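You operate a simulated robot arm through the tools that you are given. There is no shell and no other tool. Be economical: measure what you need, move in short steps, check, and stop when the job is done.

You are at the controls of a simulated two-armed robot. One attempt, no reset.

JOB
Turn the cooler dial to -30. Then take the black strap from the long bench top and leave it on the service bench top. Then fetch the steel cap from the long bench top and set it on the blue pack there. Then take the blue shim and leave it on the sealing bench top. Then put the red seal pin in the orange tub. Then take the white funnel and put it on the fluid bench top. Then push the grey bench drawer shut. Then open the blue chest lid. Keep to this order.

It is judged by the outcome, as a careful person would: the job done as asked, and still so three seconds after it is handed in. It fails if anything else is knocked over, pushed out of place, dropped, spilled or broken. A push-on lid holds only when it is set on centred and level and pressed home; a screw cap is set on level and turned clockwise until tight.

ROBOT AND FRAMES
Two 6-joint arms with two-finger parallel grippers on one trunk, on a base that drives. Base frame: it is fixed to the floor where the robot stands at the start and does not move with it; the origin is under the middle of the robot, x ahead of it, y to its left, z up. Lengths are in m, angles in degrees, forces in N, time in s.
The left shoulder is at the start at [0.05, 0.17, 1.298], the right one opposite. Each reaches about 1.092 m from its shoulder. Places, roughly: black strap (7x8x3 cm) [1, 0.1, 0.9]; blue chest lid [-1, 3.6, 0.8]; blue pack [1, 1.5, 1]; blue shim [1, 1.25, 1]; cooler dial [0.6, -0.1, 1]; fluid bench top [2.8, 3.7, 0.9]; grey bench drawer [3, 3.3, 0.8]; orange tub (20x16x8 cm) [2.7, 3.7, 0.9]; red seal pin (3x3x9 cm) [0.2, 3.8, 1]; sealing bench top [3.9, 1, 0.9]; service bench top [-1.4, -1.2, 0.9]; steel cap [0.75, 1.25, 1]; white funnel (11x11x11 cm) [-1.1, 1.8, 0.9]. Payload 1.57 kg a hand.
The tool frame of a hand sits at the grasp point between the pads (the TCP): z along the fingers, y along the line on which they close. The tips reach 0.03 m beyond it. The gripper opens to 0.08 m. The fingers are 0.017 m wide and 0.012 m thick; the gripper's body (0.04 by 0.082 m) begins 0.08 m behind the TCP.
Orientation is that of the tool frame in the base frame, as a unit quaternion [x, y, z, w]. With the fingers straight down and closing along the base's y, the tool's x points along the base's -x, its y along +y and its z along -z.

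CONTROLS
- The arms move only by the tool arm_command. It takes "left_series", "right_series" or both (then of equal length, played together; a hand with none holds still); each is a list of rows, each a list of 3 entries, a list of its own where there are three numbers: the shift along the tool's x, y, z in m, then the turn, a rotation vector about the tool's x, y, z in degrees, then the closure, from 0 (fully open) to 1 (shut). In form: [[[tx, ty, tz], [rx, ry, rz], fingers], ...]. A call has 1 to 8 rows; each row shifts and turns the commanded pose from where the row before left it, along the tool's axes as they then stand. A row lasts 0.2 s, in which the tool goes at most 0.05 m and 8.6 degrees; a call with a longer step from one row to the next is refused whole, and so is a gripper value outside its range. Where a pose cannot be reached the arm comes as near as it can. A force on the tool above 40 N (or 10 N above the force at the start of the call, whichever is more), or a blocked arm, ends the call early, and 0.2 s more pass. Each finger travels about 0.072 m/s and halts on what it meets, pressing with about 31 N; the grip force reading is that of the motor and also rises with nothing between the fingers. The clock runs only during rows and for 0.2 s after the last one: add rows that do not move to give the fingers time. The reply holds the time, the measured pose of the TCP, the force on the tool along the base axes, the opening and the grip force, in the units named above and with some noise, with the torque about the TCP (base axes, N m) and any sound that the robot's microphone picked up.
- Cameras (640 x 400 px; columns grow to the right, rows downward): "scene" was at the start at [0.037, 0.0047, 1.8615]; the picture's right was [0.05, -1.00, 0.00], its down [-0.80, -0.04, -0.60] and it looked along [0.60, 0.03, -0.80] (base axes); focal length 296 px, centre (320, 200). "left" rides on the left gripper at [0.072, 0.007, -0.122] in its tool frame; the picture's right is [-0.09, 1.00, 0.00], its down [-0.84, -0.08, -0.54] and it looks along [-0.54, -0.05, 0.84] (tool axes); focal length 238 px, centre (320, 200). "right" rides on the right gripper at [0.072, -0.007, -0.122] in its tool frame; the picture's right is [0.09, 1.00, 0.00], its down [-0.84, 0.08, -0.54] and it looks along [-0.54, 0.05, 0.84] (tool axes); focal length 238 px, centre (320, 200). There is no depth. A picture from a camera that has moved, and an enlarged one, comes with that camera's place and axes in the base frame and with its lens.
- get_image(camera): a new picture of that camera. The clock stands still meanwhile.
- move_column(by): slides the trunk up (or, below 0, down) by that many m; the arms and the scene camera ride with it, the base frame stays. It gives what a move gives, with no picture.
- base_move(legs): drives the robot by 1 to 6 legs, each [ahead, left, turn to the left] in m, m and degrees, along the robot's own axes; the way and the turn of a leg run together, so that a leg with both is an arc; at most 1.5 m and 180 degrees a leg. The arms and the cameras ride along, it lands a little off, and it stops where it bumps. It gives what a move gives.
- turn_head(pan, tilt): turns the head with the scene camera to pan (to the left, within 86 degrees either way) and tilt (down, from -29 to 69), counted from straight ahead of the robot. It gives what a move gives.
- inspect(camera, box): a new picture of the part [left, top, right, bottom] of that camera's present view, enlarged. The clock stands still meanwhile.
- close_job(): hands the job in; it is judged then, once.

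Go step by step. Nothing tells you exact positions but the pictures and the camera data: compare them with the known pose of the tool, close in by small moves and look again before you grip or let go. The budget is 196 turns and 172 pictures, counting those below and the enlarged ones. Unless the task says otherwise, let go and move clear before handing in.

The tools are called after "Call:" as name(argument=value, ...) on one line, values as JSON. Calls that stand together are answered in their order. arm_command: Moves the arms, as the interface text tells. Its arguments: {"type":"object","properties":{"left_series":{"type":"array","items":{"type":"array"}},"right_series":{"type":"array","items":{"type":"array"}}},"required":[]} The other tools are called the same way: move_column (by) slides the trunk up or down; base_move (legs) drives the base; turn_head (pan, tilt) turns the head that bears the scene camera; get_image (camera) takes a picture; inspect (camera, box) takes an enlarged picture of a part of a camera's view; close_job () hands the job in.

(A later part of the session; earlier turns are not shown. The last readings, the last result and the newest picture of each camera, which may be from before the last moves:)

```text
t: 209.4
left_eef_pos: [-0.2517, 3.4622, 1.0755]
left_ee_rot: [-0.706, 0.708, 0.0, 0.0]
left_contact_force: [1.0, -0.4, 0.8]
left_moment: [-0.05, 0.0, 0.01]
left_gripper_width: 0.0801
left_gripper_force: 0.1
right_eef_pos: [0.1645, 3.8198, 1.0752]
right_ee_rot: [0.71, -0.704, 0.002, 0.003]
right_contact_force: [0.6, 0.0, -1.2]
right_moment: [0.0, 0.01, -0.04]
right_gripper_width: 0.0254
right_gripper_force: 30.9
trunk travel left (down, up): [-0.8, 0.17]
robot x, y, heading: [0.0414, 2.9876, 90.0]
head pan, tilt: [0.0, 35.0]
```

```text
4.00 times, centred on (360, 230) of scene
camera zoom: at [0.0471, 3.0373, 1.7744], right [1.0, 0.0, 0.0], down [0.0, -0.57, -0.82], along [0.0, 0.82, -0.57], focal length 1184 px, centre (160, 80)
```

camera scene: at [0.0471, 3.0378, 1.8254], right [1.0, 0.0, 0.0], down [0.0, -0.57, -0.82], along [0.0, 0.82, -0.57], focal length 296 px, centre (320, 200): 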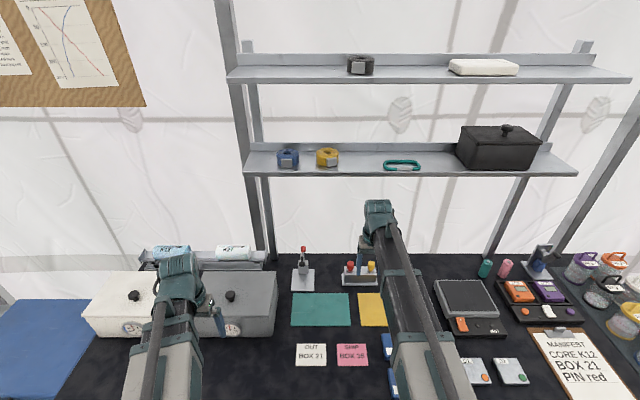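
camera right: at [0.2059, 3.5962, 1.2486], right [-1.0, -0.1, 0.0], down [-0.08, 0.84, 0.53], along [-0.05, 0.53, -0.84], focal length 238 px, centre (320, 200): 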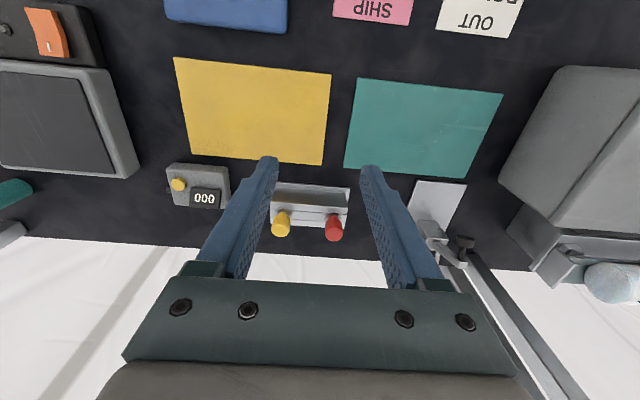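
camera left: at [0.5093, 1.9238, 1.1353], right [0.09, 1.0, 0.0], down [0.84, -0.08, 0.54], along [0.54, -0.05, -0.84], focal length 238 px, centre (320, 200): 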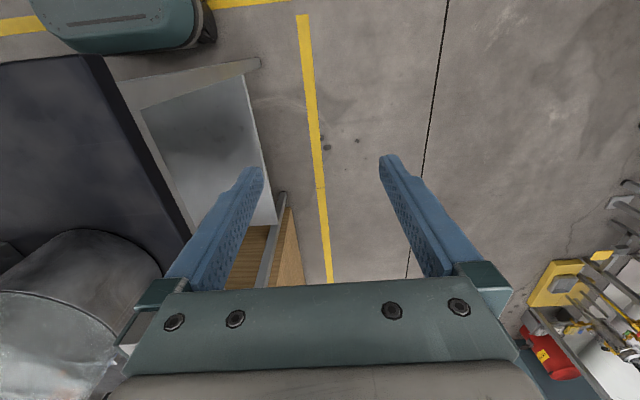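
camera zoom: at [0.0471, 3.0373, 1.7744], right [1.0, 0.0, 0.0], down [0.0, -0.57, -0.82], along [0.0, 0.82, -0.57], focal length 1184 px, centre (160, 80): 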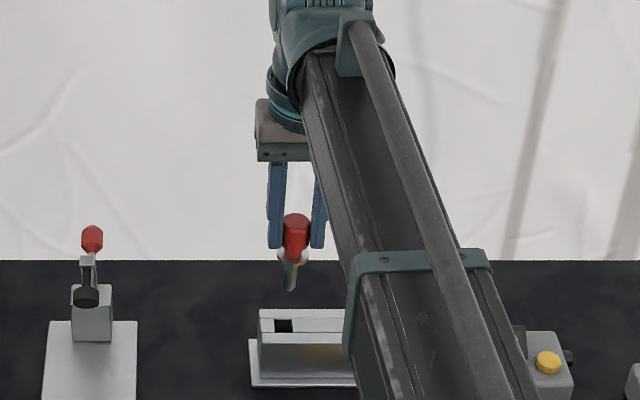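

The pin is out. I raise, retract and drive to face the fluid bench at about x=2.75.

Call:
arm_command(right_series=[[[0.04, 0, 0], [0, 0, 0], 0.85], [[0.04, 0, 0], [0, 0, 0], 0.85], [[0.04, 0, 0], [0, 0, 0], 0.85], [[0.04, 0, 0], [0, 0, 0], 0.85], [[0.04, 0, 0], [0, 0, 0], 0.85], [[0.04, 0, 0], [0, 0, 0], 0.85]])

Call:
move_column(by=0.09)

Call:
base_move(legs=[[-0.6, 0, 0], [0, 0, -90], [1.4, 0, 0], [1.3, 0, 0], [0, 0, 90]])

Call:
turn_head(pan=0, tilt=40)

Call:
get_image(camera="scene")

```text
t: 210.8
left_eef_pos: [-0.2507, 3.4619, 1.0761]
left_ee_rot: [0.707, -0.707, -0.001, 0.0]
left_contact_force: [0.1, 0.0, -0.2]
left_moment: [-0.01, -0.01, -0.01]
left_gripper_width: 0.08
left_gripper_force: 0.0
right_eef_pos: [0.1683, 3.5779, 1.0754]
right_ee_rot: [0.709, -0.705, 0.002, 0.003]
right_contact_force: [-0.6, -0.1, -0.4]
right_moment: [-0.02, 0.01, 0.01]
right_gripper_width: 0.0255
right_gripper_force: 31.3
trunk travel left (down, up): [-0.8, 0.17]
robot x, y, heading: [0.0439, 2.9871, 90.1]
head pan, tilt: [0.0, 35.0]
```

```text
t: 212.1
left_eef_pos: [-0.2514, 3.4632, 1.1651]
left_ee_rot: [-0.707, 0.707, 0.0, 0.001]
left_contact_force: [0.0, -0.5, -0.1]
left_moment: [0.01, -0.01, 0.02]
left_gripper_width: 0.0801
left_gripper_force: 0.1
right_eef_pos: [0.1669, 3.5798, 1.1653]
right_ee_rot: [0.71, -0.705, 0.003, 0.003]
right_contact_force: [-0.7, -1.7, -0.7]
right_moment: [0.0, 0.01, -0.02]
right_gripper_width: 0.0255
right_gripper_force: 30.9
trunk travel left (down, up): [-0.89, 0.08]
robot x, y, heading: [0.0424, 2.9877, 90.0]
head pan, tilt: [0.0, 35.0]
```

```text
t: 235.9
left_eef_pos: [2.4467, 2.8706, 1.1652]
left_ee_rot: [0.717, -0.697, 0.0, 0.001]
left_contact_force: [0.2, 0.5, 0.4]
left_moment: [-0.03, -0.01, 0.0]
left_gripper_width: 0.08
left_gripper_force: 0.1
right_eef_pos: [2.8613, 3.0, 1.1656]
right_ee_rot: [0.72, -0.694, 0.003, 0.004]
right_contact_force: [0.3, -0.7, -1.2]
right_moment: [0.01, 0.01, 0.02]
right_gripper_width: 0.0257
right_gripper_force: 30.7
trunk travel left (down, up): [-0.89, 0.08]
robot x, y, heading: [2.7561, 2.4031, 91.6]
head pan, tilt: [0.0, 35.0]
```

```text
t: 236.6
left_eef_pos: [2.4469, 2.8714, 1.1651]
left_ee_rot: [0.717, -0.697, 0.0, 0.0]
left_contact_force: [0.4, -0.3, 0.2]
left_moment: [0.0, 0.01, -0.02]
left_gripper_width: 0.0799
left_gripper_force: 0.0
right_eef_pos: [2.8601, 3.0015, 1.1654]
right_ee_rot: [0.72, -0.694, 0.003, 0.003]
right_contact_force: [-0.2, 0.4, 0.4]
right_moment: [-0.02, 0.0, -0.01]
right_gripper_width: 0.0254
right_gripper_force: 30.9
trunk travel left (down, up): [-0.89, 0.08]
robot x, y, heading: [2.7551, 2.4053, 91.6]
head pan, tilt: [0.0, 40.0]
```

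```text
65 pictures are left
camera scene: at [2.7567, 2.4521, 1.8569], right [1.0, 0.03, 0.0], down [0.02, -0.64, -0.77], along [-0.02, 0.77, -0.64], focal length 296 px, centre (320, 200)
```

scene: 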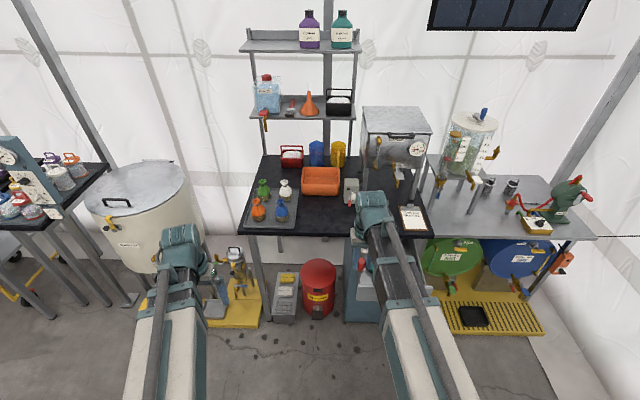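

The orange tub is at about (2.73,3.70) on the fluid bench. I drive closer and bring the pin over it.

Call:
base_move(legs=[[0.5, 0.06, -1.5]])

Call:
arm_command(right_series=[[[-0.04, 0.01, 0], [0, 0, 0], 0.85], [[-0.04, 0.01, 0], [0, 0, 0], 0.85], [[-0.04, 0.01, 0], [0, 0, 0], 0.85]])

Call:
get_image(camera="right")

Call:
get_image(camera="scene")

```text
t: 239.5
left_eef_pos: [2.3919, 3.3771, 1.1657]
left_ee_rot: [-0.707, 0.707, 0.0, 0.0]
left_contact_force: [-0.2, -0.3, 0.5]
left_moment: [0.0, 0.02, 0.0]
left_gripper_width: 0.0799
left_gripper_force: 0.0
right_eef_pos: [2.8102, 3.4937, 1.1642]
right_ee_rot: [0.71, -0.705, 0.003, 0.003]
right_contact_force: [-0.1, 0.6, -0.9]
right_moment: [-0.04, 0.0, -0.01]
right_gripper_width: 0.0256
right_gripper_force: 31.2
trunk travel left (down, up): [-0.89, 0.08]
robot x, y, heading: [2.6864, 2.9043, 89.8]
head pan, tilt: [0.0, 40.0]
```

```text
t: 240.3
left_eef_pos: [2.392, 3.3777, 1.1641]
left_ee_rot: [0.708, -0.707, 0.0, -0.001]
left_contact_force: [-0.6, 0.4, -0.5]
left_moment: [-0.03, 0.0, -0.02]
left_gripper_width: 0.0802
left_gripper_force: 0.1
right_eef_pos: [2.7785, 3.6149, 1.1643]
right_ee_rot: [0.709, -0.705, 0.003, 0.003]
right_contact_force: [0.1, 0.2, -0.4]
right_moment: [-0.01, 0.01, 0.02]
right_gripper_width: 0.0254
right_gripper_force: 30.7
trunk travel left (down, up): [-0.89, 0.08]
robot x, y, heading: [2.6872, 2.904, 90.0]
head pan, tilt: [0.0, 40.0]
```

```text
64 pictures are left
camera right: at [2.7862, 3.545, 1.2874], right [-1.0, -0.1, 0.0], down [-0.08, 0.84, 0.53], along [-0.05, 0.53, -0.85], focal length 238 px, centre (320, 200)
```

right: 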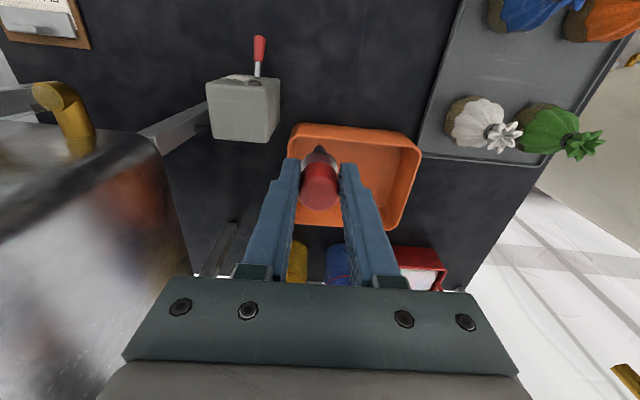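

```text
63 pictures are left
camera scene: at [2.69, 2.9502, 1.8568], right [1.0, 0.0, 0.0], down [0.0, -0.64, -0.77], along [0.0, 0.77, -0.64], focal length 296 px, centre (320, 200)
```

scene: 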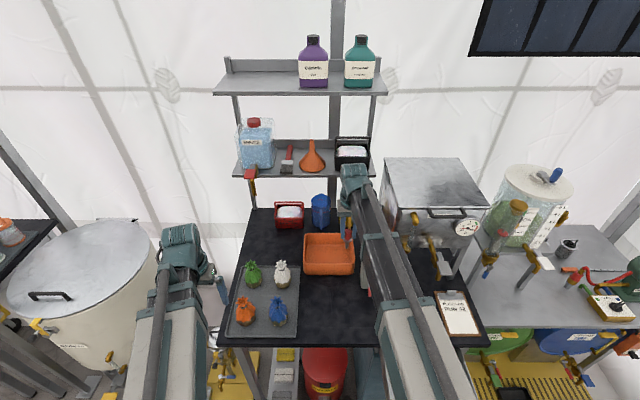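

Call:
arm_command(right_series=[[[-0.043, 0.0275, 0], [0, 0, 0], 0.85], [[-0.043, 0.0275, 0], [0, 0, 0], 0.85]])

Call:
move_column(by=-0.12)

Call:
get_image(camera="right")

Call:
get_image(camera="scene")

```text
refused: row 1 steps farther than a row can; nothing moved
```

```text
t: 241.8
left_eef_pos: [2.3901, 3.3757, 1.0445]
left_ee_rot: [-0.707, 0.708, 0.0, 0.0]
left_contact_force: [-0.2, 0.2, 0.6]
left_moment: [-0.02, -0.04, -0.01]
left_gripper_width: 0.0801
left_gripper_force: 0.0
right_eef_pos: [2.7789, 3.6151, 1.0443]
right_ee_rot: [0.71, -0.705, 0.004, 0.003]
right_contact_force: [-0.5, 0.7, -0.3]
right_moment: [-0.01, 0.02, 0.02]
right_gripper_width: 0.0253
right_gripper_force: 30.8
trunk travel left (down, up): [-0.77, 0.2]
robot x, y, heading: [2.6888, 2.9053, 90.2]
head pan, tilt: [0.0, 40.0]
```

```text
62 pictures are left
camera right: at [2.7864, 3.5431, 1.168], right [-1.0, -0.1, 0.0], down [-0.08, 0.84, 0.54], along [-0.05, 0.53, -0.84], focal length 238 px, centre (320, 200)
```

right: 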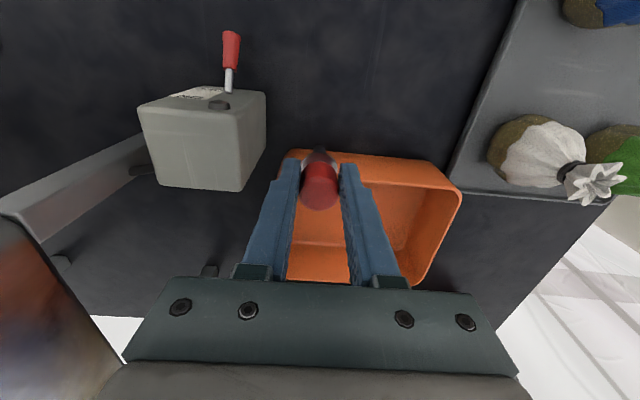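

```text
61 pictures are left
camera scene: at [2.6904, 2.9486, 1.7369], right [1.0, 0.0, 0.0], down [0.0, -0.64, -0.77], along [0.0, 0.77, -0.64], focal length 296 px, centre (320, 200)
```

scene: 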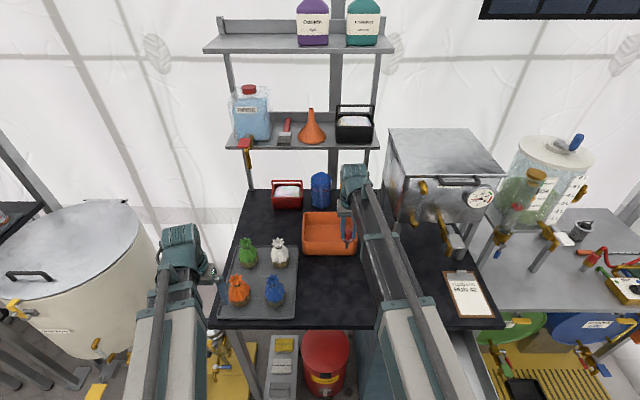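

I raise a little first so the pin clears the rim, then move over the tub's centre.

Call:
move_column(by=0.05)

Call:
arm_command(right_series=[[[-0.029, 0.0185, 0], [0, 0, 0], 0.85], [[-0.029, 0.0185, 0], [0, 0, 0], 0.85], [[-0.029, 0.0185, 0], [0, 0, 0], 0.85]])

Call:
move_column(by=-0.09)

Call:
get_image(camera="right")

```text
t: 242.8
left_eef_pos: [2.391, 3.3766, 1.0961]
left_ee_rot: [0.708, -0.707, 0.0, 0.0]
left_contact_force: [0.1, 0.7, 0.3]
left_moment: [-0.03, -0.01, 0.03]
left_gripper_width: 0.08
left_gripper_force: 0.1
right_eef_pos: [2.7795, 3.615, 1.0953]
right_ee_rot: [0.709, -0.705, 0.003, 0.003]
right_contact_force: [-0.7, 0.1, -1.5]
right_moment: [-0.02, 0.02, -0.02]
right_gripper_width: 0.025
right_gripper_force: 31.0
trunk travel left (down, up): [-0.82, 0.15]
robot x, y, heading: [2.687, 2.9002, 90.0]
head pan, tilt: [0.0, 40.0]
```

```text
t: 243.6
left_eef_pos: [2.3919, 3.3782, 1.0949]
left_ee_rot: [-0.707, 0.707, -0.001, 0.002]
left_contact_force: [-0.2, -0.2, -0.3]
left_moment: [0.01, -0.02, -0.04]
left_gripper_width: 0.0803
left_gripper_force: 0.1
right_eef_pos: [2.7222, 3.7007, 1.0943]
right_ee_rot: [0.709, -0.705, 0.003, 0.003]
right_contact_force: [-0.1, -0.5, 0.4]
right_moment: [-0.01, 0.01, -0.01]
right_gripper_width: 0.0252
right_gripper_force: 31.0
trunk travel left (down, up): [-0.82, 0.15]
robot x, y, heading: [2.6876, 2.9007, 90.1]
head pan, tilt: [0.0, 40.0]
```

```text
t: 244.8
left_eef_pos: [2.392, 3.3773, 1.0058]
left_ee_rot: [0.708, -0.707, 0.001, -0.001]
left_contact_force: [0.1, 0.6, 0.2]
left_moment: [0.0, -0.04, 0.0]
left_gripper_width: 0.08
left_gripper_force: 0.0
right_eef_pos: [2.7235, 3.7012, 1.0048]
right_ee_rot: [0.71, -0.704, 0.003, 0.003]
right_contact_force: [0.1, -0.3, -0.4]
right_moment: [0.03, 0.02, -0.01]
right_gripper_width: 0.0254
right_gripper_force: 31.4
trunk travel left (down, up): [-0.73, 0.24]
robot x, y, heading: [2.6869, 2.9046, 89.8]
head pan, tilt: [0.0, 40.0]
```

```text
60 pictures are left
camera right: at [2.7302, 3.6291, 1.1281], right [-1.0, -0.1, 0.0], down [-0.08, 0.84, 0.54], along [-0.05, 0.53, -0.84], focal length 238 px, centre (320, 200)
```

right: 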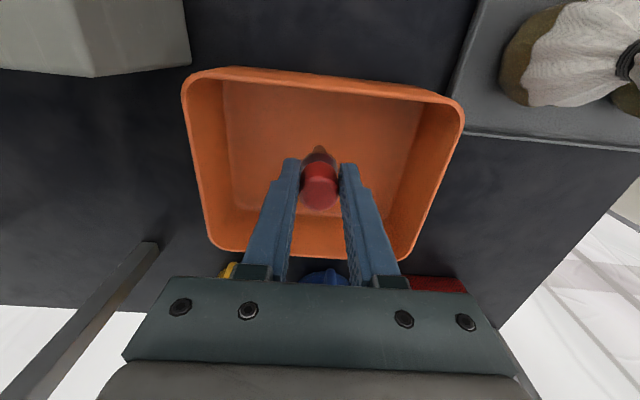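

Call:
move_column(by=-0.02)

Call:
move_column(by=-0.008)

Call:
arm_command(right_series=[[[0, 0, 0], [0, 0, 0], 0.85]])

```text
t: 245.5
left_eef_pos: [2.392, 3.3782, 0.9864]
left_ee_rot: [-0.707, 0.707, 0.0, 0.0]
left_contact_force: [0.1, 0.8, -0.3]
left_moment: [0.03, 0.02, 0.02]
left_gripper_width: 0.0799
left_gripper_force: 0.2
right_eef_pos: [2.7236, 3.6995, 0.9845]
right_ee_rot: [0.71, -0.705, 0.003, 0.003]
right_contact_force: [0.2, -0.2, -0.5]
right_moment: [-0.02, 0.02, 0.01]
right_gripper_width: 0.0252
right_gripper_force: 31.2
trunk travel left (down, up): [-0.71, 0.26]
robot x, y, heading: [2.689, 2.9017, 90.0]
head pan, tilt: [0.0, 40.0]
```

```text
t: 246.1
left_eef_pos: [2.3913, 3.3759, 0.9777]
left_ee_rot: [-0.707, 0.707, -0.001, 0.0]
left_contact_force: [0.1, 0.5, 0.6]
left_moment: [0.02, 0.03, -0.01]
left_gripper_width: 0.08
left_gripper_force: 0.1
right_eef_pos: [2.7231, 3.6999, 0.977]
right_ee_rot: [0.71, -0.704, 0.003, 0.003]
right_contact_force: [0.0, 1.0, 0.1]
right_moment: [-0.02, 0.02, 0.04]
right_gripper_width: 0.0253
right_gripper_force: 30.5
trunk travel left (down, up): [-0.702, 0.268]
robot x, y, heading: [2.6863, 2.9007, 90.1]
head pan, tilt: [0.0, 40.0]
```

```text
t: 246.4
left_eef_pos: [2.3922, 3.3766, 0.976]
left_ee_rot: [-0.706, 0.708, 0.0, 0.001]
left_contact_force: [0.6, 1.0, -0.2]
left_moment: [0.04, 0.0, 0.04]
left_gripper_width: 0.0799
left_gripper_force: 0.0
right_eef_pos: [2.7235, 3.7005, 0.9775]
right_ee_rot: [0.709, -0.705, 0.004, 0.003]
right_contact_force: [0.3, -0.2, -0.8]
right_moment: [-0.06, 0.03, 0.02]
right_gripper_width: 0.0253
right_gripper_force: 30.8
trunk travel left (down, up): [-0.702, 0.268]
robot x, y, heading: [2.6853, 2.9038, 89.9]
head pan, tilt: [0.0, 40.0]
```

Call:
move_column(by=-0.008)

Call:
move_column(by=-0.005)

Call:
move_column(by=-0.005)

```text
t: 247.0
left_eef_pos: [2.3921, 3.3746, 0.971]
left_ee_rot: [-0.707, 0.707, 0.001, 0.001]
left_contact_force: [-0.4, -0.2, 0.7]
left_moment: [0.01, 0.03, -0.04]
left_gripper_width: 0.0802
left_gripper_force: 0.0
right_eef_pos: [2.7231, 3.6982, 0.9707]
right_ee_rot: [0.71, -0.705, 0.003, 0.002]
right_contact_force: [-0.8, -0.9, 22.8]
right_moment: [0.1, 0.03, 0.0]
right_gripper_width: 0.0257
right_gripper_force: 31.0
trunk travel left (down, up): [-0.694, 0.276]
robot x, y, heading: [2.6879, 2.9031, 90.1]
head pan, tilt: [0.0, 40.0]
```

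```text
t: 247.6
left_eef_pos: [2.3911, 3.3742, 0.9654]
left_ee_rot: [-0.706, 0.708, 0.0, 0.0]
left_contact_force: [-0.5, -0.4, -0.5]
left_moment: [-0.03, -0.02, 0.01]
left_gripper_width: 0.0801
left_gripper_force: 0.0
right_eef_pos: [2.7233, 3.6969, 0.9656]
right_ee_rot: [0.71, -0.704, 0.002, 0.002]
right_contact_force: [0.0, -2.0, 24.0]
right_moment: [0.02, 0.02, 0.01]
right_gripper_width: 0.0256
right_gripper_force: 30.7
trunk travel left (down, up): [-0.689, 0.281]
robot x, y, heading: [2.6861, 2.9012, 89.9]
head pan, tilt: [0.0, 40.0]
```

```text
t: 248.1
left_eef_pos: [2.3917, 3.3754, 0.9603]
left_ee_rot: [-0.707, 0.707, 0.0, 0.001]
left_contact_force: [0.4, -0.1, -0.2]
left_moment: [0.02, 0.02, 0.01]
left_gripper_width: 0.0797
left_gripper_force: 0.1
right_eef_pos: [2.7222, 3.6962, 0.9613]
right_ee_rot: [0.709, -0.705, 0.002, 0.002]
right_contact_force: [-0.6, 0.0, 26.3]
right_moment: [0.11, 0.0, -0.01]
right_gripper_width: 0.0259
right_gripper_force: 31.6
trunk travel left (down, up): [-0.684, 0.286]
robot x, y, heading: [2.6869, 2.9008, 90.0]
head pan, tilt: [0.0, 40.0]
```

The pin stands on the tub floor. I relieve, open and rise.

Call:
move_column(by=0.002)

Call:
arm_command(right_series=[[[0, 0, 0], [0, 0, 0], 0.6], [[0, 0, 0], [0, 0, 0], 0.4], [[0, 0, 0], [0, 0, 0], 0.4]])

Call:
move_column(by=0.16)

Call:
get_image(camera="right")

```text
t: 248.6
left_eef_pos: [2.3913, 3.3773, 0.9605]
left_ee_rot: [0.707, -0.707, 0.0, 0.0]
left_contact_force: [-0.5, 0.1, -0.1]
left_moment: [0.01, -0.03, 0.01]
left_gripper_width: 0.0801
left_gripper_force: 0.0
right_eef_pos: [2.7226, 3.6993, 0.9618]
right_ee_rot: [0.709, -0.705, 0.002, 0.002]
right_contact_force: [-0.3, -0.8, 2.5]
right_moment: [-0.03, 0.0, -0.02]
right_gripper_width: 0.0256
right_gripper_force: 30.6
trunk travel left (down, up): [-0.686, 0.284]
robot x, y, heading: [2.6926, 2.902, 90.1]
head pan, tilt: [0.0, 40.0]
```

```text
t: 249.4
left_eef_pos: [2.3915, 3.3765, 0.9612]
left_ee_rot: [-0.707, 0.707, 0.0, 0.0]
left_contact_force: [0.0, -0.1, 0.0]
left_moment: [0.0, -0.04, -0.03]
left_gripper_width: 0.0799
left_gripper_force: 0.0
right_eef_pos: [2.7235, 3.6997, 0.9598]
right_ee_rot: [0.711, -0.704, 0.004, 0.003]
right_contact_force: [-0.4, -1.1, 0.4]
right_moment: [-0.01, -0.02, 0.02]
right_gripper_width: 0.0481
right_gripper_force: 0.0
trunk travel left (down, up): [-0.686, 0.284]
robot x, y, heading: [2.6882, 2.8999, 90.0]
head pan, tilt: [0.0, 40.0]
```

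```text
t: 251.2
left_eef_pos: [2.3918, 3.3758, 1.1213]
left_ee_rot: [0.707, -0.707, 0.0, 0.0]
left_contact_force: [1.5, 0.4, -1.0]
left_moment: [0.01, -0.02, -0.02]
left_gripper_width: 0.0802
left_gripper_force: 0.1
right_eef_pos: [2.7224, 3.7003, 1.1212]
right_ee_rot: [0.71, -0.704, 0.003, 0.003]
right_contact_force: [0.8, 0.9, -0.2]
right_moment: [0.01, 0.0, 0.01]
right_gripper_width: 0.0481
right_gripper_force: 0.0
trunk travel left (down, up): [-0.846, 0.124]
robot x, y, heading: [2.6874, 2.9029, 90.0]
head pan, tilt: [0.0, 40.0]
```

```text
59 pictures are left
camera right: at [2.7302, 3.6293, 1.2439], right [-1.0, -0.1, 0.0], down [-0.08, 0.84, 0.54], along [-0.05, 0.53, -0.84], focal length 238 px, centre (320, 200)
```

right: 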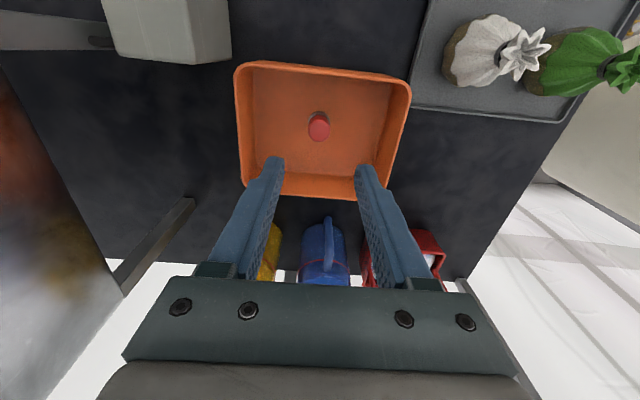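

The pin stands in the tub. Next the white funnel at about (-1.09,1.75); I retract and drive there facing -x.

Call:
arm_command(right_series=[[[0.04, -0.015, 0], [0, 0, 0], 0], [[0.04, -0.015, 0], [0, 0, 0], 0], [[0.04, -0.015, 0], [0, 0, 0], 0], [[0.04, -0.015, 0], [0, 0, 0], 0], [[0.04, -0.015, 0], [0, 0, 0], 0], [[0.03, -0.015, 0], [0, 0, 0], 0]])

Call:
base_move(legs=[[-0.5, 0, 0], [0, 0, 90], [1.4, 0, 0], [1.25, 0, 0], [0, 0.5, 0]])

Call:
turn_head(pan=0, tilt=38)

Call:
get_image(camera="scene")

```text
t: 252.7
left_eef_pos: [2.3909, 3.3769, 1.1218]
left_ee_rot: [-0.707, 0.707, 0.0, 0.0]
left_contact_force: [0.4, -0.5, 0.0]
left_moment: [0.0, 0.02, 0.02]
left_gripper_width: 0.0801
left_gripper_force: 0.1
right_eef_pos: [2.8129, 3.4705, 1.1213]
right_ee_rot: [0.71, -0.705, 0.002, 0.002]
right_contact_force: [0.4, -0.4, -0.2]
right_moment: [0.0, 0.04, -0.02]
right_gripper_width: 0.0803
right_gripper_force: 0.0
trunk travel left (down, up): [-0.846, 0.124]
robot x, y, heading: [2.6891, 2.9033, 90.0]
head pan, tilt: [0.0, 40.0]
```

```text
t: 274.6
left_eef_pos: [-0.4447, 1.5784, 1.1212]
left_ee_rot: [1.0, 0.008, -0.001, 0.0]
left_contact_force: [-0.4, -0.3, 0.8]
left_moment: [-0.01, 0.02, 0.01]
left_gripper_width: 0.0799
left_gripper_force: 0.0
right_eef_pos: [-0.544, 1.9991, 1.1211]
right_ee_rot: [1.0, 0.011, 0.004, 0.0]
right_contact_force: [0.1, -0.1, 0.3]
right_moment: [0.0, 0.01, 0.03]
right_gripper_width: 0.0799
right_gripper_force: 0.0
trunk travel left (down, up): [-0.846, 0.124]
robot x, y, heading: [0.0285, 1.8797, -179.3]
head pan, tilt: [0.0, 40.0]
```

```text
t: 275.2
left_eef_pos: [-0.4447, 1.5788, 1.1213]
left_ee_rot: [1.0, 0.007, 0.0, -0.001]
left_contact_force: [0.8, 0.0, 0.2]
left_moment: [0.01, 0.02, 0.02]
left_gripper_width: 0.08
left_gripper_force: 0.1
right_eef_pos: [-0.5435, 1.9995, 1.1208]
right_ee_rot: [1.0, 0.009, 0.005, 0.0]
right_contact_force: [0.5, -0.6, 0.3]
right_moment: [0.02, 0.0, -0.01]
right_gripper_width: 0.08
right_gripper_force: 0.1
trunk travel left (down, up): [-0.846, 0.124]
robot x, y, heading: [0.026, 1.8825, -179.0]
head pan, tilt: [0.0, 38.0]
```

```text
58 pictures are left
camera scene: at [-0.018, 1.8813, 1.8159], right [-0.01, 1.0, 0.0], down [0.62, 0.01, -0.79], along [-0.79, -0.01, -0.62], focal length 296 px, centre (320, 200)
```

scene: 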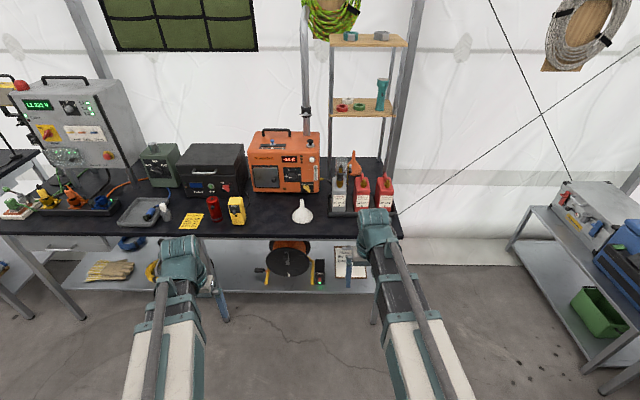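

Funnel stands wide end down at about (-1.09,1.78). I drive 0.3 ahead and bring the left hand near it.

Call:
base_move(legs=[[0.3, 0, -0.9]])

Call:
arm_command(left_series=[[[-0.03, -0.033, 0], [0, 0, 0], 0.4], [[-0.03, -0.033, 0], [0, 0, 0], 0.4], [[-0.03, -0.033, 0], [0, 0, 0], 0.4], [[-0.03, -0.033, 0], [0, 0, 0], 0.4], [[-0.03, -0.033, 0], [0, 0, 0], 0.4], [[-0.03, -0.033, 0], [0, 0, 0], 0.4]])

Call:
get_image(camera="left")

Call:
inspect(camera="scene", box=[220, 170, 420, 295])

```text
t: 277.2
left_eef_pos: [-0.7545, 1.5833, 1.1214]
left_ee_rot: [1.0, 0.0, 0.001, 0.0]
left_contact_force: [-0.7, -0.5, -0.2]
left_moment: [-0.01, -0.01, 0.03]
left_gripper_width: 0.0799
left_gripper_force: 0.0
right_eef_pos: [-0.8488, 2.0049, 1.1214]
right_ee_rot: [1.0, 0.002, 0.004, -0.001]
right_contact_force: [-1.4, 0.3, -0.9]
right_moment: [0.02, -0.01, 0.01]
right_gripper_width: 0.0803
right_gripper_force: 0.1
trunk travel left (down, up): [-0.846, 0.124]
robot x, y, heading: [-0.2768, 1.8827, 179.9]
head pan, tilt: [0.0, 38.0]
```

```text
t: 278.6
left_eef_pos: [-0.9331, 1.7819, 1.1209]
left_ee_rot: [1.0, 0.001, 0.0, 0.0]
left_contact_force: [-0.1, 0.8, 0.3]
left_moment: [0.0, 0.02, 0.0]
left_gripper_width: 0.0479
left_gripper_force: 0.1
right_eef_pos: [-0.848, 2.0051, 1.1211]
right_ee_rot: [1.0, 0.002, 0.005, 0.0]
right_contact_force: [0.7, 0.4, 0.0]
right_moment: [-0.04, 0.02, 0.01]
right_gripper_width: 0.0801
right_gripper_force: 0.1
trunk travel left (down, up): [-0.846, 0.124]
robot x, y, heading: [-0.2841, 1.8765, 179.9]
head pan, tilt: [0.0, 38.0]
```

```text
57 pictures are left
camera left: at [-0.8634, 1.7761, 1.2446], right [-0.09, -1.0, 0.0], down [-0.84, 0.08, 0.54], along [-0.54, 0.05, -0.84], focal length 238 px, centre (320, 200)
```

left: 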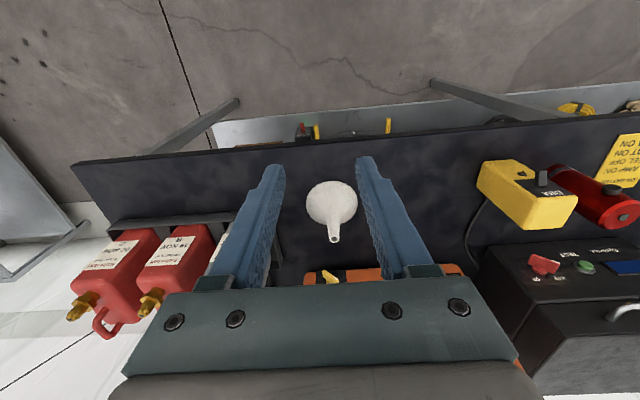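

```text
3.20 times, centred on (320, 232) of scene
camera zoom: at [-0.3232, 1.8803, 1.8159], right [0.0, 1.0, 0.0], down [0.62, 0.0, -0.79], along [-0.79, 0.0, -0.62], focal length 947 px, centre (320, 96)
```

zoom: 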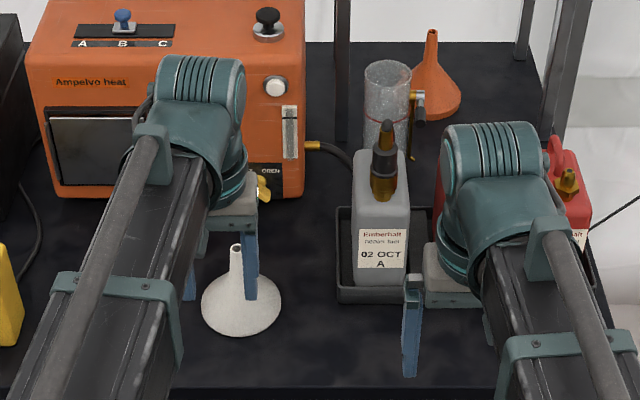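

Call:
arm_command(left_series=[[[-0.0405, 0.001, 0], [0, 0, 0], 0.4], [[-0.0405, 0.001, 0], [0, 0, 0], 0.4], [[-0.0405, 0.001, 0], [0, 0, 0], 0.4], [[-0.0405, 0.001, 0], [0, 0, 0], 0.4]])

Call:
move_column(by=-0.09)

Call:
get_image(camera="left")

Call:
inspect(camera="scene", box=[220, 150, 420, 275])

```text
t: 279.6
left_eef_pos: [-1.0965, 1.777, 1.1206]
left_ee_rot: [1.0, 0.0, 0.0, 0.001]
left_contact_force: [0.6, 0.3, -0.5]
left_moment: [0.02, -0.02, -0.01]
left_gripper_width: 0.0482
left_gripper_force: 0.1
right_eef_pos: [-0.8486, 2.0064, 1.1218]
right_ee_rot: [1.0, 0.003, 0.005, 0.0]
right_contact_force: [0.6, -0.2, -0.6]
right_moment: [0.02, -0.01, 0.01]
right_gripper_width: 0.08
right_gripper_force: 0.0
trunk travel left (down, up): [-0.846, 0.124]
robot x, y, heading: [-0.2795, 1.8793, 180.2]
head pan, tilt: [0.0, 38.0]
```

```text
t: 280.9
left_eef_pos: [-1.096, 1.7788, 1.0328]
left_ee_rot: [1.0, 0.0, -0.001, 0.0]
left_contact_force: [0.2, -0.4, -0.3]
left_moment: [0.01, 0.01, 0.0]
left_gripper_width: 0.048
left_gripper_force: 0.1
right_eef_pos: [-0.8469, 2.0051, 1.0323]
right_ee_rot: [1.0, 0.003, 0.004, 0.0]
right_contact_force: [0.2, -0.8, -0.9]
right_moment: [0.02, -0.01, -0.05]
right_gripper_width: 0.0801
right_gripper_force: 0.1
trunk travel left (down, up): [-0.756, 0.214]
robot x, y, heading: [-0.2782, 1.8737, 179.8]
head pan, tilt: [0.0, 38.0]
```

```text
55 pictures are left
camera left: at [-1.0248, 1.7712, 1.1549], right [-0.09, -1.0, 0.0], down [-0.84, 0.08, 0.54], along [-0.54, 0.05, -0.84], focal length 238 px, centre (320, 200)
```

left: 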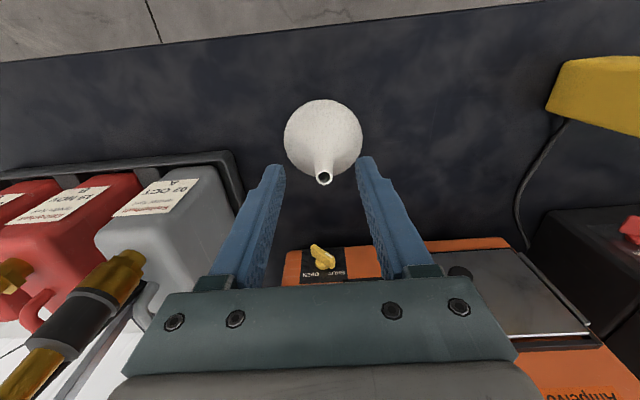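

```text
3.20 times, centred on (320, 212) of scene
camera zoom: at [-0.3224, 1.8797, 1.7259], right [0.0, 1.0, 0.0], down [0.62, 0.0, -0.79], along [-0.79, 0.0, -0.62], focal length 947 px, centre (320, 160)
```

zoom: 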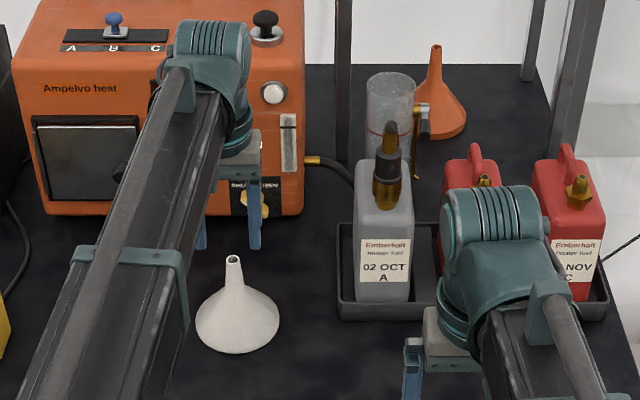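

The bench here is lower (≈0.83) and the spout is nearer (-1.13,1.777), top ≈0.945. I adjust, lower, and check.

Call:
arm_command(left_series=[[[-0.03, 0.0015, 0], [0, 0, 0], 0.4]])

Call:
move_column(by=-0.04)

Call:
get_image(camera="left")

```text
t: 281.3
left_eef_pos: [-1.1262, 1.7762, 1.0317]
left_ee_rot: [1.0, 0.0, 0.0, 0.0]
left_contact_force: [0.0, -0.2, -0.6]
left_moment: [-0.01, -0.03, 0.03]
left_gripper_width: 0.0479
left_gripper_force: 0.0
right_eef_pos: [-0.847, 2.0063, 1.0303]
right_ee_rot: [1.0, 0.004, 0.005, 0.001]
right_contact_force: [-0.4, 0.9, 0.3]
right_moment: [0.01, -0.03, -0.01]
right_gripper_width: 0.08
right_gripper_force: 0.1
trunk travel left (down, up): [-0.756, 0.214]
robot x, y, heading: [-0.2787, 1.8792, 180.0]
head pan, tilt: [0.0, 38.0]
```

```text
t: 282.1
left_eef_pos: [-1.1252, 1.7775, 0.9903]
left_ee_rot: [1.0, 0.0, -0.001, 0.0]
left_contact_force: [-0.1, -0.8, 1.2]
left_moment: [0.01, 0.03, 0.03]
left_gripper_width: 0.0478
left_gripper_force: 0.0
right_eef_pos: [-0.8466, 2.0054, 0.9913]
right_ee_rot: [1.0, 0.003, 0.004, 0.0]
right_contact_force: [-0.3, 0.0, -0.9]
right_moment: [-0.03, 0.0, 0.02]
right_gripper_width: 0.08
right_gripper_force: 0.0
trunk travel left (down, up): [-0.716, 0.254]
robot x, y, heading: [-0.2764, 1.8768, 180.0]
head pan, tilt: [0.0, 38.0]
```

```text
53 pictures are left
camera left: at [-1.0547, 1.7704, 1.1149], right [-0.09, -1.0, 0.0], down [-0.84, 0.08, 0.54], along [-0.54, 0.05, -0.84], focal length 238 px, centre (320, 200)
```

left: 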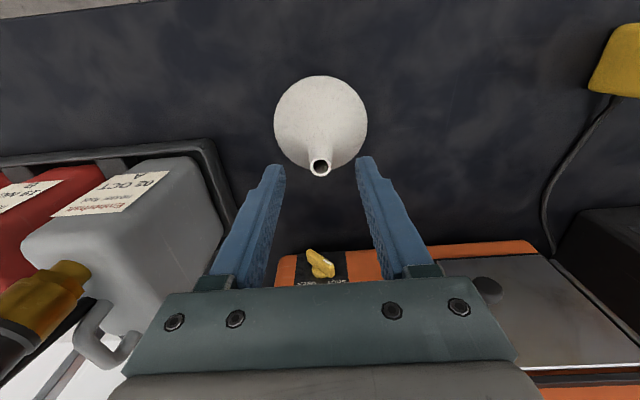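

Call:
arm_command(left_series=[[[-0.008, 0, 0], [0, 0, 0], 0.4]])

Call:
move_column(by=-0.055)

Call:
get_image(camera="left")

Call:
inspect(camera="scene", box=[240, 150, 360, 250])

```text
t: 282.5
left_eef_pos: [-1.1342, 1.7762, 0.9898]
left_ee_rot: [1.0, -0.001, 0.0, 0.0]
left_contact_force: [-0.2, 0.1, 0.3]
left_moment: [0.01, 0.0, 0.01]
left_gripper_width: 0.0481
left_gripper_force: 0.1
right_eef_pos: [-0.8461, 2.0057, 0.9921]
right_ee_rot: [1.0, 0.002, 0.005, 0.0]
right_contact_force: [0.3, 0.6, 1.1]
right_moment: [0.01, 0.03, 0.03]
right_gripper_width: 0.0799
right_gripper_force: 0.1
trunk travel left (down, up): [-0.716, 0.254]
robot x, y, heading: [-0.2797, 1.8779, 179.9]
head pan, tilt: [0.0, 38.0]
```

```text
t: 283.5
left_eef_pos: [-1.1342, 1.7771, 0.9361]
left_ee_rot: [1.0, 0.0, 0.0, -0.001]
left_contact_force: [0.2, 0.1, 0.7]
left_moment: [0.03, -0.02, -0.01]
left_gripper_width: 0.0483
left_gripper_force: 0.0
right_eef_pos: [-0.8463, 2.0053, 0.936]
right_ee_rot: [1.0, 0.003, 0.004, -0.001]
right_contact_force: [0.4, 0.6, -0.6]
right_moment: [0.01, 0.02, -0.02]
right_gripper_width: 0.0801
right_gripper_force: 0.1
trunk travel left (down, up): [-0.661, 0.309]
robot x, y, heading: [-0.28, 1.8808, 180.4]
head pan, tilt: [0.0, 38.0]
```

```text
52 pictures are left
camera left: at [-1.0627, 1.7704, 1.0599], right [-0.09, -1.0, 0.0], down [-0.84, 0.08, 0.54], along [-0.54, 0.05, -0.84], focal length 238 px, centre (320, 200)
```

left: 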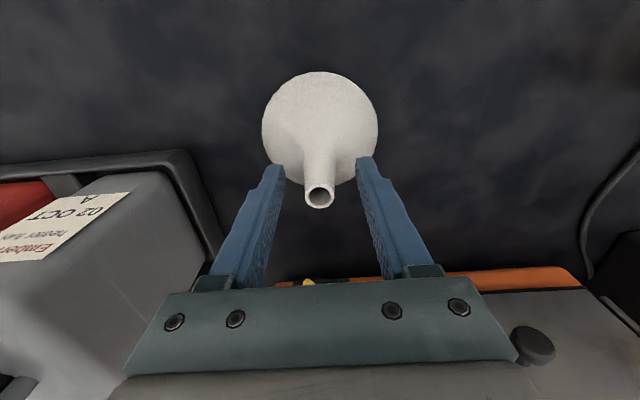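

```text
4.00 times, centred on (300, 200) of scene
camera zoom: at [-0.3224, 1.8797, 1.6309], right [0.0, 1.0, 0.0], down [0.62, 0.0, -0.79], along [-0.79, 0.0, -0.62], focal length 1184 px, centre (400, 200)
```

zoom: 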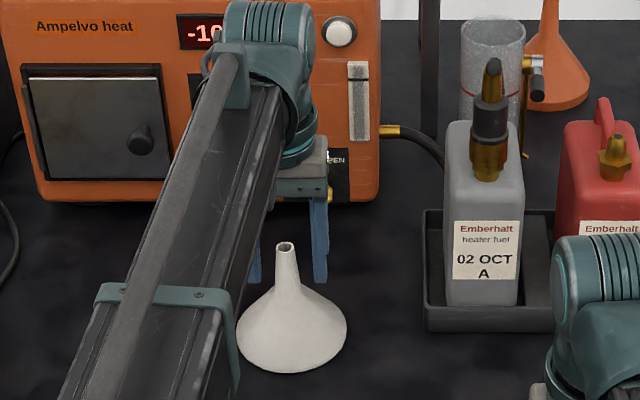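

Spout top is at the TCP height now, centred. I lower 1.2 cm and grip.

Call:
move_column(by=-0.012)

Call:
arm_command(left_series=[[[0, 0, 0], [0, 0, 0], 0.6], [[0, 0, 0], [0, 0, 0], 0.8], [[0, 0, 0], [0, 0, 0], 0.9], [[0, 0, 0], [0, 0, 0], 0.95], [[0, 0, 0], [0, 0, 0], 0.95]])

Call:
move_column(by=0.05)

Call:
get_image(camera="left")

```text
t: 284.1
left_eef_pos: [-1.1337, 1.7764, 0.9238]
left_ee_rot: [1.0, 0.0, 0.0, 0.001]
left_contact_force: [-0.1, 0.1, 0.0]
left_moment: [0.0, 0.0, -0.01]
left_gripper_width: 0.0479
left_gripper_force: 0.1
right_eef_pos: [-0.8466, 2.0059, 0.9245]
right_ee_rot: [1.0, 0.002, 0.005, 0.0]
right_contact_force: [0.0, 0.1, 1.0]
right_moment: [0.01, -0.02, 0.01]
right_gripper_width: 0.0801
right_gripper_force: 0.1
trunk travel left (down, up): [-0.649, 0.321]
robot x, y, heading: [-0.2784, 1.8781, 180.0]
head pan, tilt: [0.0, 38.0]
```

```text
t: 285.3
left_eef_pos: [-1.1335, 1.7768, 0.9254]
left_ee_rot: [1.0, 0.0, -0.001, 0.0]
left_contact_force: [-3.6, -0.4, 15.9]
left_moment: [-0.02, 0.09, 0.01]
left_gripper_width: 0.0282
left_gripper_force: 30.7
right_eef_pos: [-0.8464, 2.0055, 0.9252]
right_ee_rot: [1.0, 0.003, 0.003, -0.001]
right_contact_force: [0.0, -1.0, -0.3]
right_moment: [0.0, 0.01, -0.01]
right_gripper_width: 0.0799
right_gripper_force: 0.1
trunk travel left (down, up): [-0.649, 0.321]
robot x, y, heading: [-0.2769, 1.8753, 180.2]
head pan, tilt: [0.0, 38.0]
```

```text
t: 286.2
left_eef_pos: [-1.1348, 1.7769, 0.9744]
left_ee_rot: [1.0, 0.0, 0.0, 0.0]
left_contact_force: [0.1, -0.3, -1.3]
left_moment: [0.03, 0.0, -0.03]
left_gripper_width: 0.02
left_gripper_force: 31.2
right_eef_pos: [-0.8471, 2.006, 0.975]
right_ee_rot: [1.0, 0.002, 0.004, 0.0]
right_contact_force: [-0.4, -0.1, 0.2]
right_moment: [0.01, 0.0, 0.01]
right_gripper_width: 0.0799
right_gripper_force: 0.1
trunk travel left (down, up): [-0.699, 0.271]
robot x, y, heading: [-0.2808, 1.8786, 180.2]
head pan, tilt: [0.0, 38.0]
```

```text
50 pictures are left
camera left: at [-1.063, 1.7704, 1.0976], right [-0.09, -1.0, 0.0], down [-0.84, 0.08, 0.54], along [-0.54, 0.05, -0.84], focal length 238 px, centre (320, 200)
```

left: 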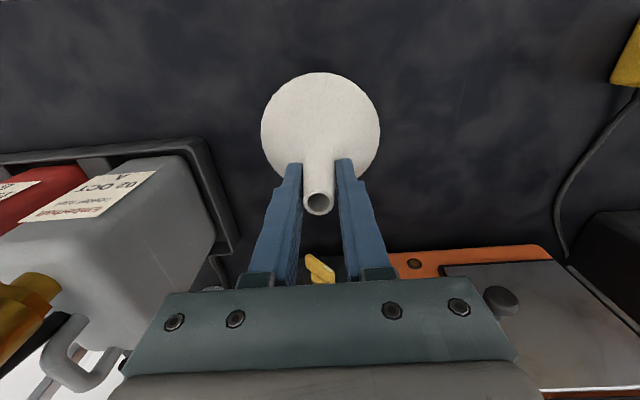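

The funnel is held and lifted. I raise it well up, retract and drive back to the fluid bench.

Call:
move_column(by=0.2)

Call:
arm_command(left_series=[[[0.035, 0, 0], [0, 0, 0], 0.97], [[0.035, 0, 0], [0, 0, 0], 0.97], [[0.035, 0, 0], [0, 0, 0], 0.97], [[0.035, 0, 0], [0, 0, 0], 0.97], [[0.035, 0, 0], [0, 0, 0], 0.97], [[0.035, 0, 0], [0, 0, 0], 0.97], [[0.035, 0, 0], [0, 0, 0], 0.97], [[0.035, 0, 0], [0, 0, 0], 0.97]])

Call:
get_image(camera="left")

```text
t: 288.4
left_eef_pos: [-1.1336, 1.7776, 1.1739]
left_ee_rot: [1.0, 0.0, 0.0, -0.001]
left_contact_force: [-0.4, 0.1, -0.5]
left_moment: [-0.03, -0.01, 0.0]
left_gripper_width: 0.0199
left_gripper_force: 30.9
right_eef_pos: [-0.8472, 2.0054, 1.1734]
right_ee_rot: [1.0, 0.003, 0.004, 0.0]
right_contact_force: [-0.3, 0.2, 0.1]
right_moment: [-0.03, -0.01, -0.03]
right_gripper_width: 0.0802
right_gripper_force: 0.1
trunk travel left (down, up): [-0.899, 0.071]
robot x, y, heading: [-0.2786, 1.877, 180.0]
head pan, tilt: [0.0, 38.0]
```

```text
t: 290.2
left_eef_pos: [-0.8522, 1.7777, 1.1751]
left_ee_rot: [1.0, 0.0, 0.001, 0.0]
left_contact_force: [-1.0, -0.2, -0.4]
left_moment: [-0.01, 0.02, -0.03]
left_gripper_width: 0.0199
left_gripper_force: 31.0
right_eef_pos: [-0.8462, 2.0062, 1.175]
right_ee_rot: [1.0, 0.003, 0.003, 0.0]
right_contact_force: [0.7, -0.9, 0.1]
right_moment: [-0.02, 0.01, -0.02]
right_gripper_width: 0.0801
right_gripper_force: 0.1
trunk travel left (down, up): [-0.899, 0.071]
robot x, y, heading: [-0.2779, 1.8769, 179.9]
head pan, tilt: [0.0, 38.0]
```

```text
49 pictures are left
camera left: at [-0.7818, 1.7704, 1.2981], right [-0.09, -1.0, 0.0], down [-0.84, 0.08, 0.54], along [-0.54, 0.05, -0.84], focal length 238 px, centre (320, 200)
```

left: 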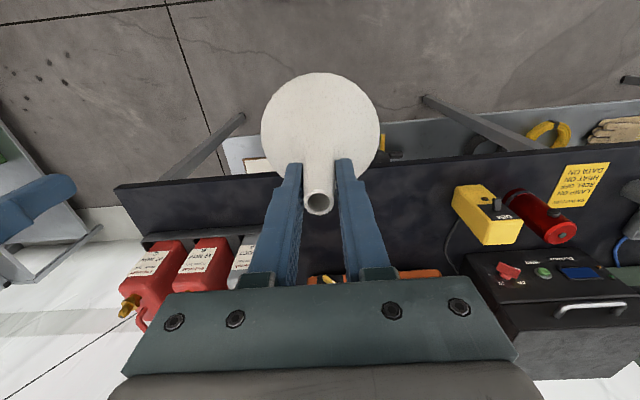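

Call:
base_move(legs=[[0, -0.53, 0], [-1.5, 0, 0], [-1.45, 0, 0], [0, 0, -90], [0.4, 0, 0]])

Call:
get_image(camera="scene")

Call:
get_image(camera="left")

```text
t: 313.1
left_eef_pos: [2.5578, 3.4351, 1.1746]
left_ee_rot: [0.715, -0.699, -0.001, 0.0]
left_contact_force: [-0.2, 0.7, -0.2]
left_moment: [-0.03, 0.0, -0.04]
left_gripper_width: 0.0196
left_gripper_force: 30.7
right_eef_pos: [2.7868, 3.4336, 1.1731]
right_ee_rot: [0.716, -0.698, 0.004, 0.003]
right_contact_force: [1.3, -0.4, -0.4]
right_moment: [0.01, -0.02, 0.01]
right_gripper_width: 0.0799
right_gripper_force: 0.0
trunk travel left (down, up): [-0.899, 0.071]
robot x, y, heading: [2.6737, 2.8608, 91.4]
head pan, tilt: [0.0, 38.0]
```

```text
48 pictures are left
camera scene: at [2.6749, 2.9102, 1.8688], right [1.0, 0.02, 0.0], down [0.01, -0.62, -0.79], along [-0.02, 0.79, -0.62], focal length 296 px, centre (320, 200)
```

scene: 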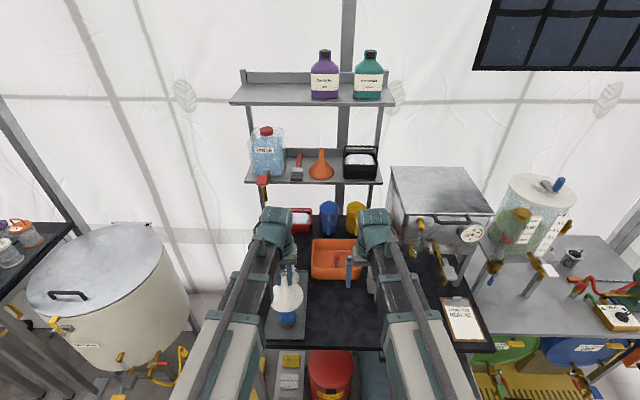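

```text
47 pictures are left
camera left: at [2.5524, 3.3633, 1.2974], right [-1.0, 0.07, 0.0], down [0.06, 0.84, 0.54], along [0.04, 0.54, -0.84], focal length 238 px, centre (320, 200)
```

left: 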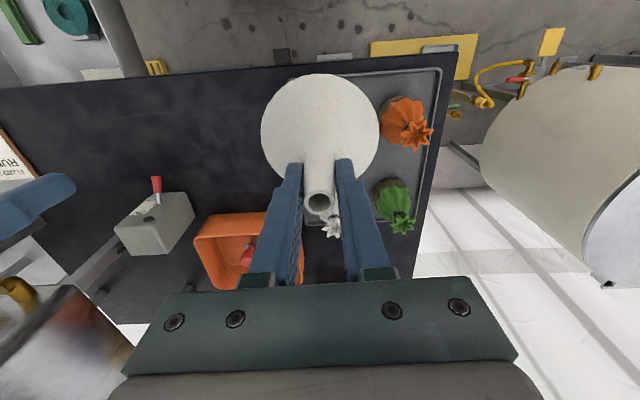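

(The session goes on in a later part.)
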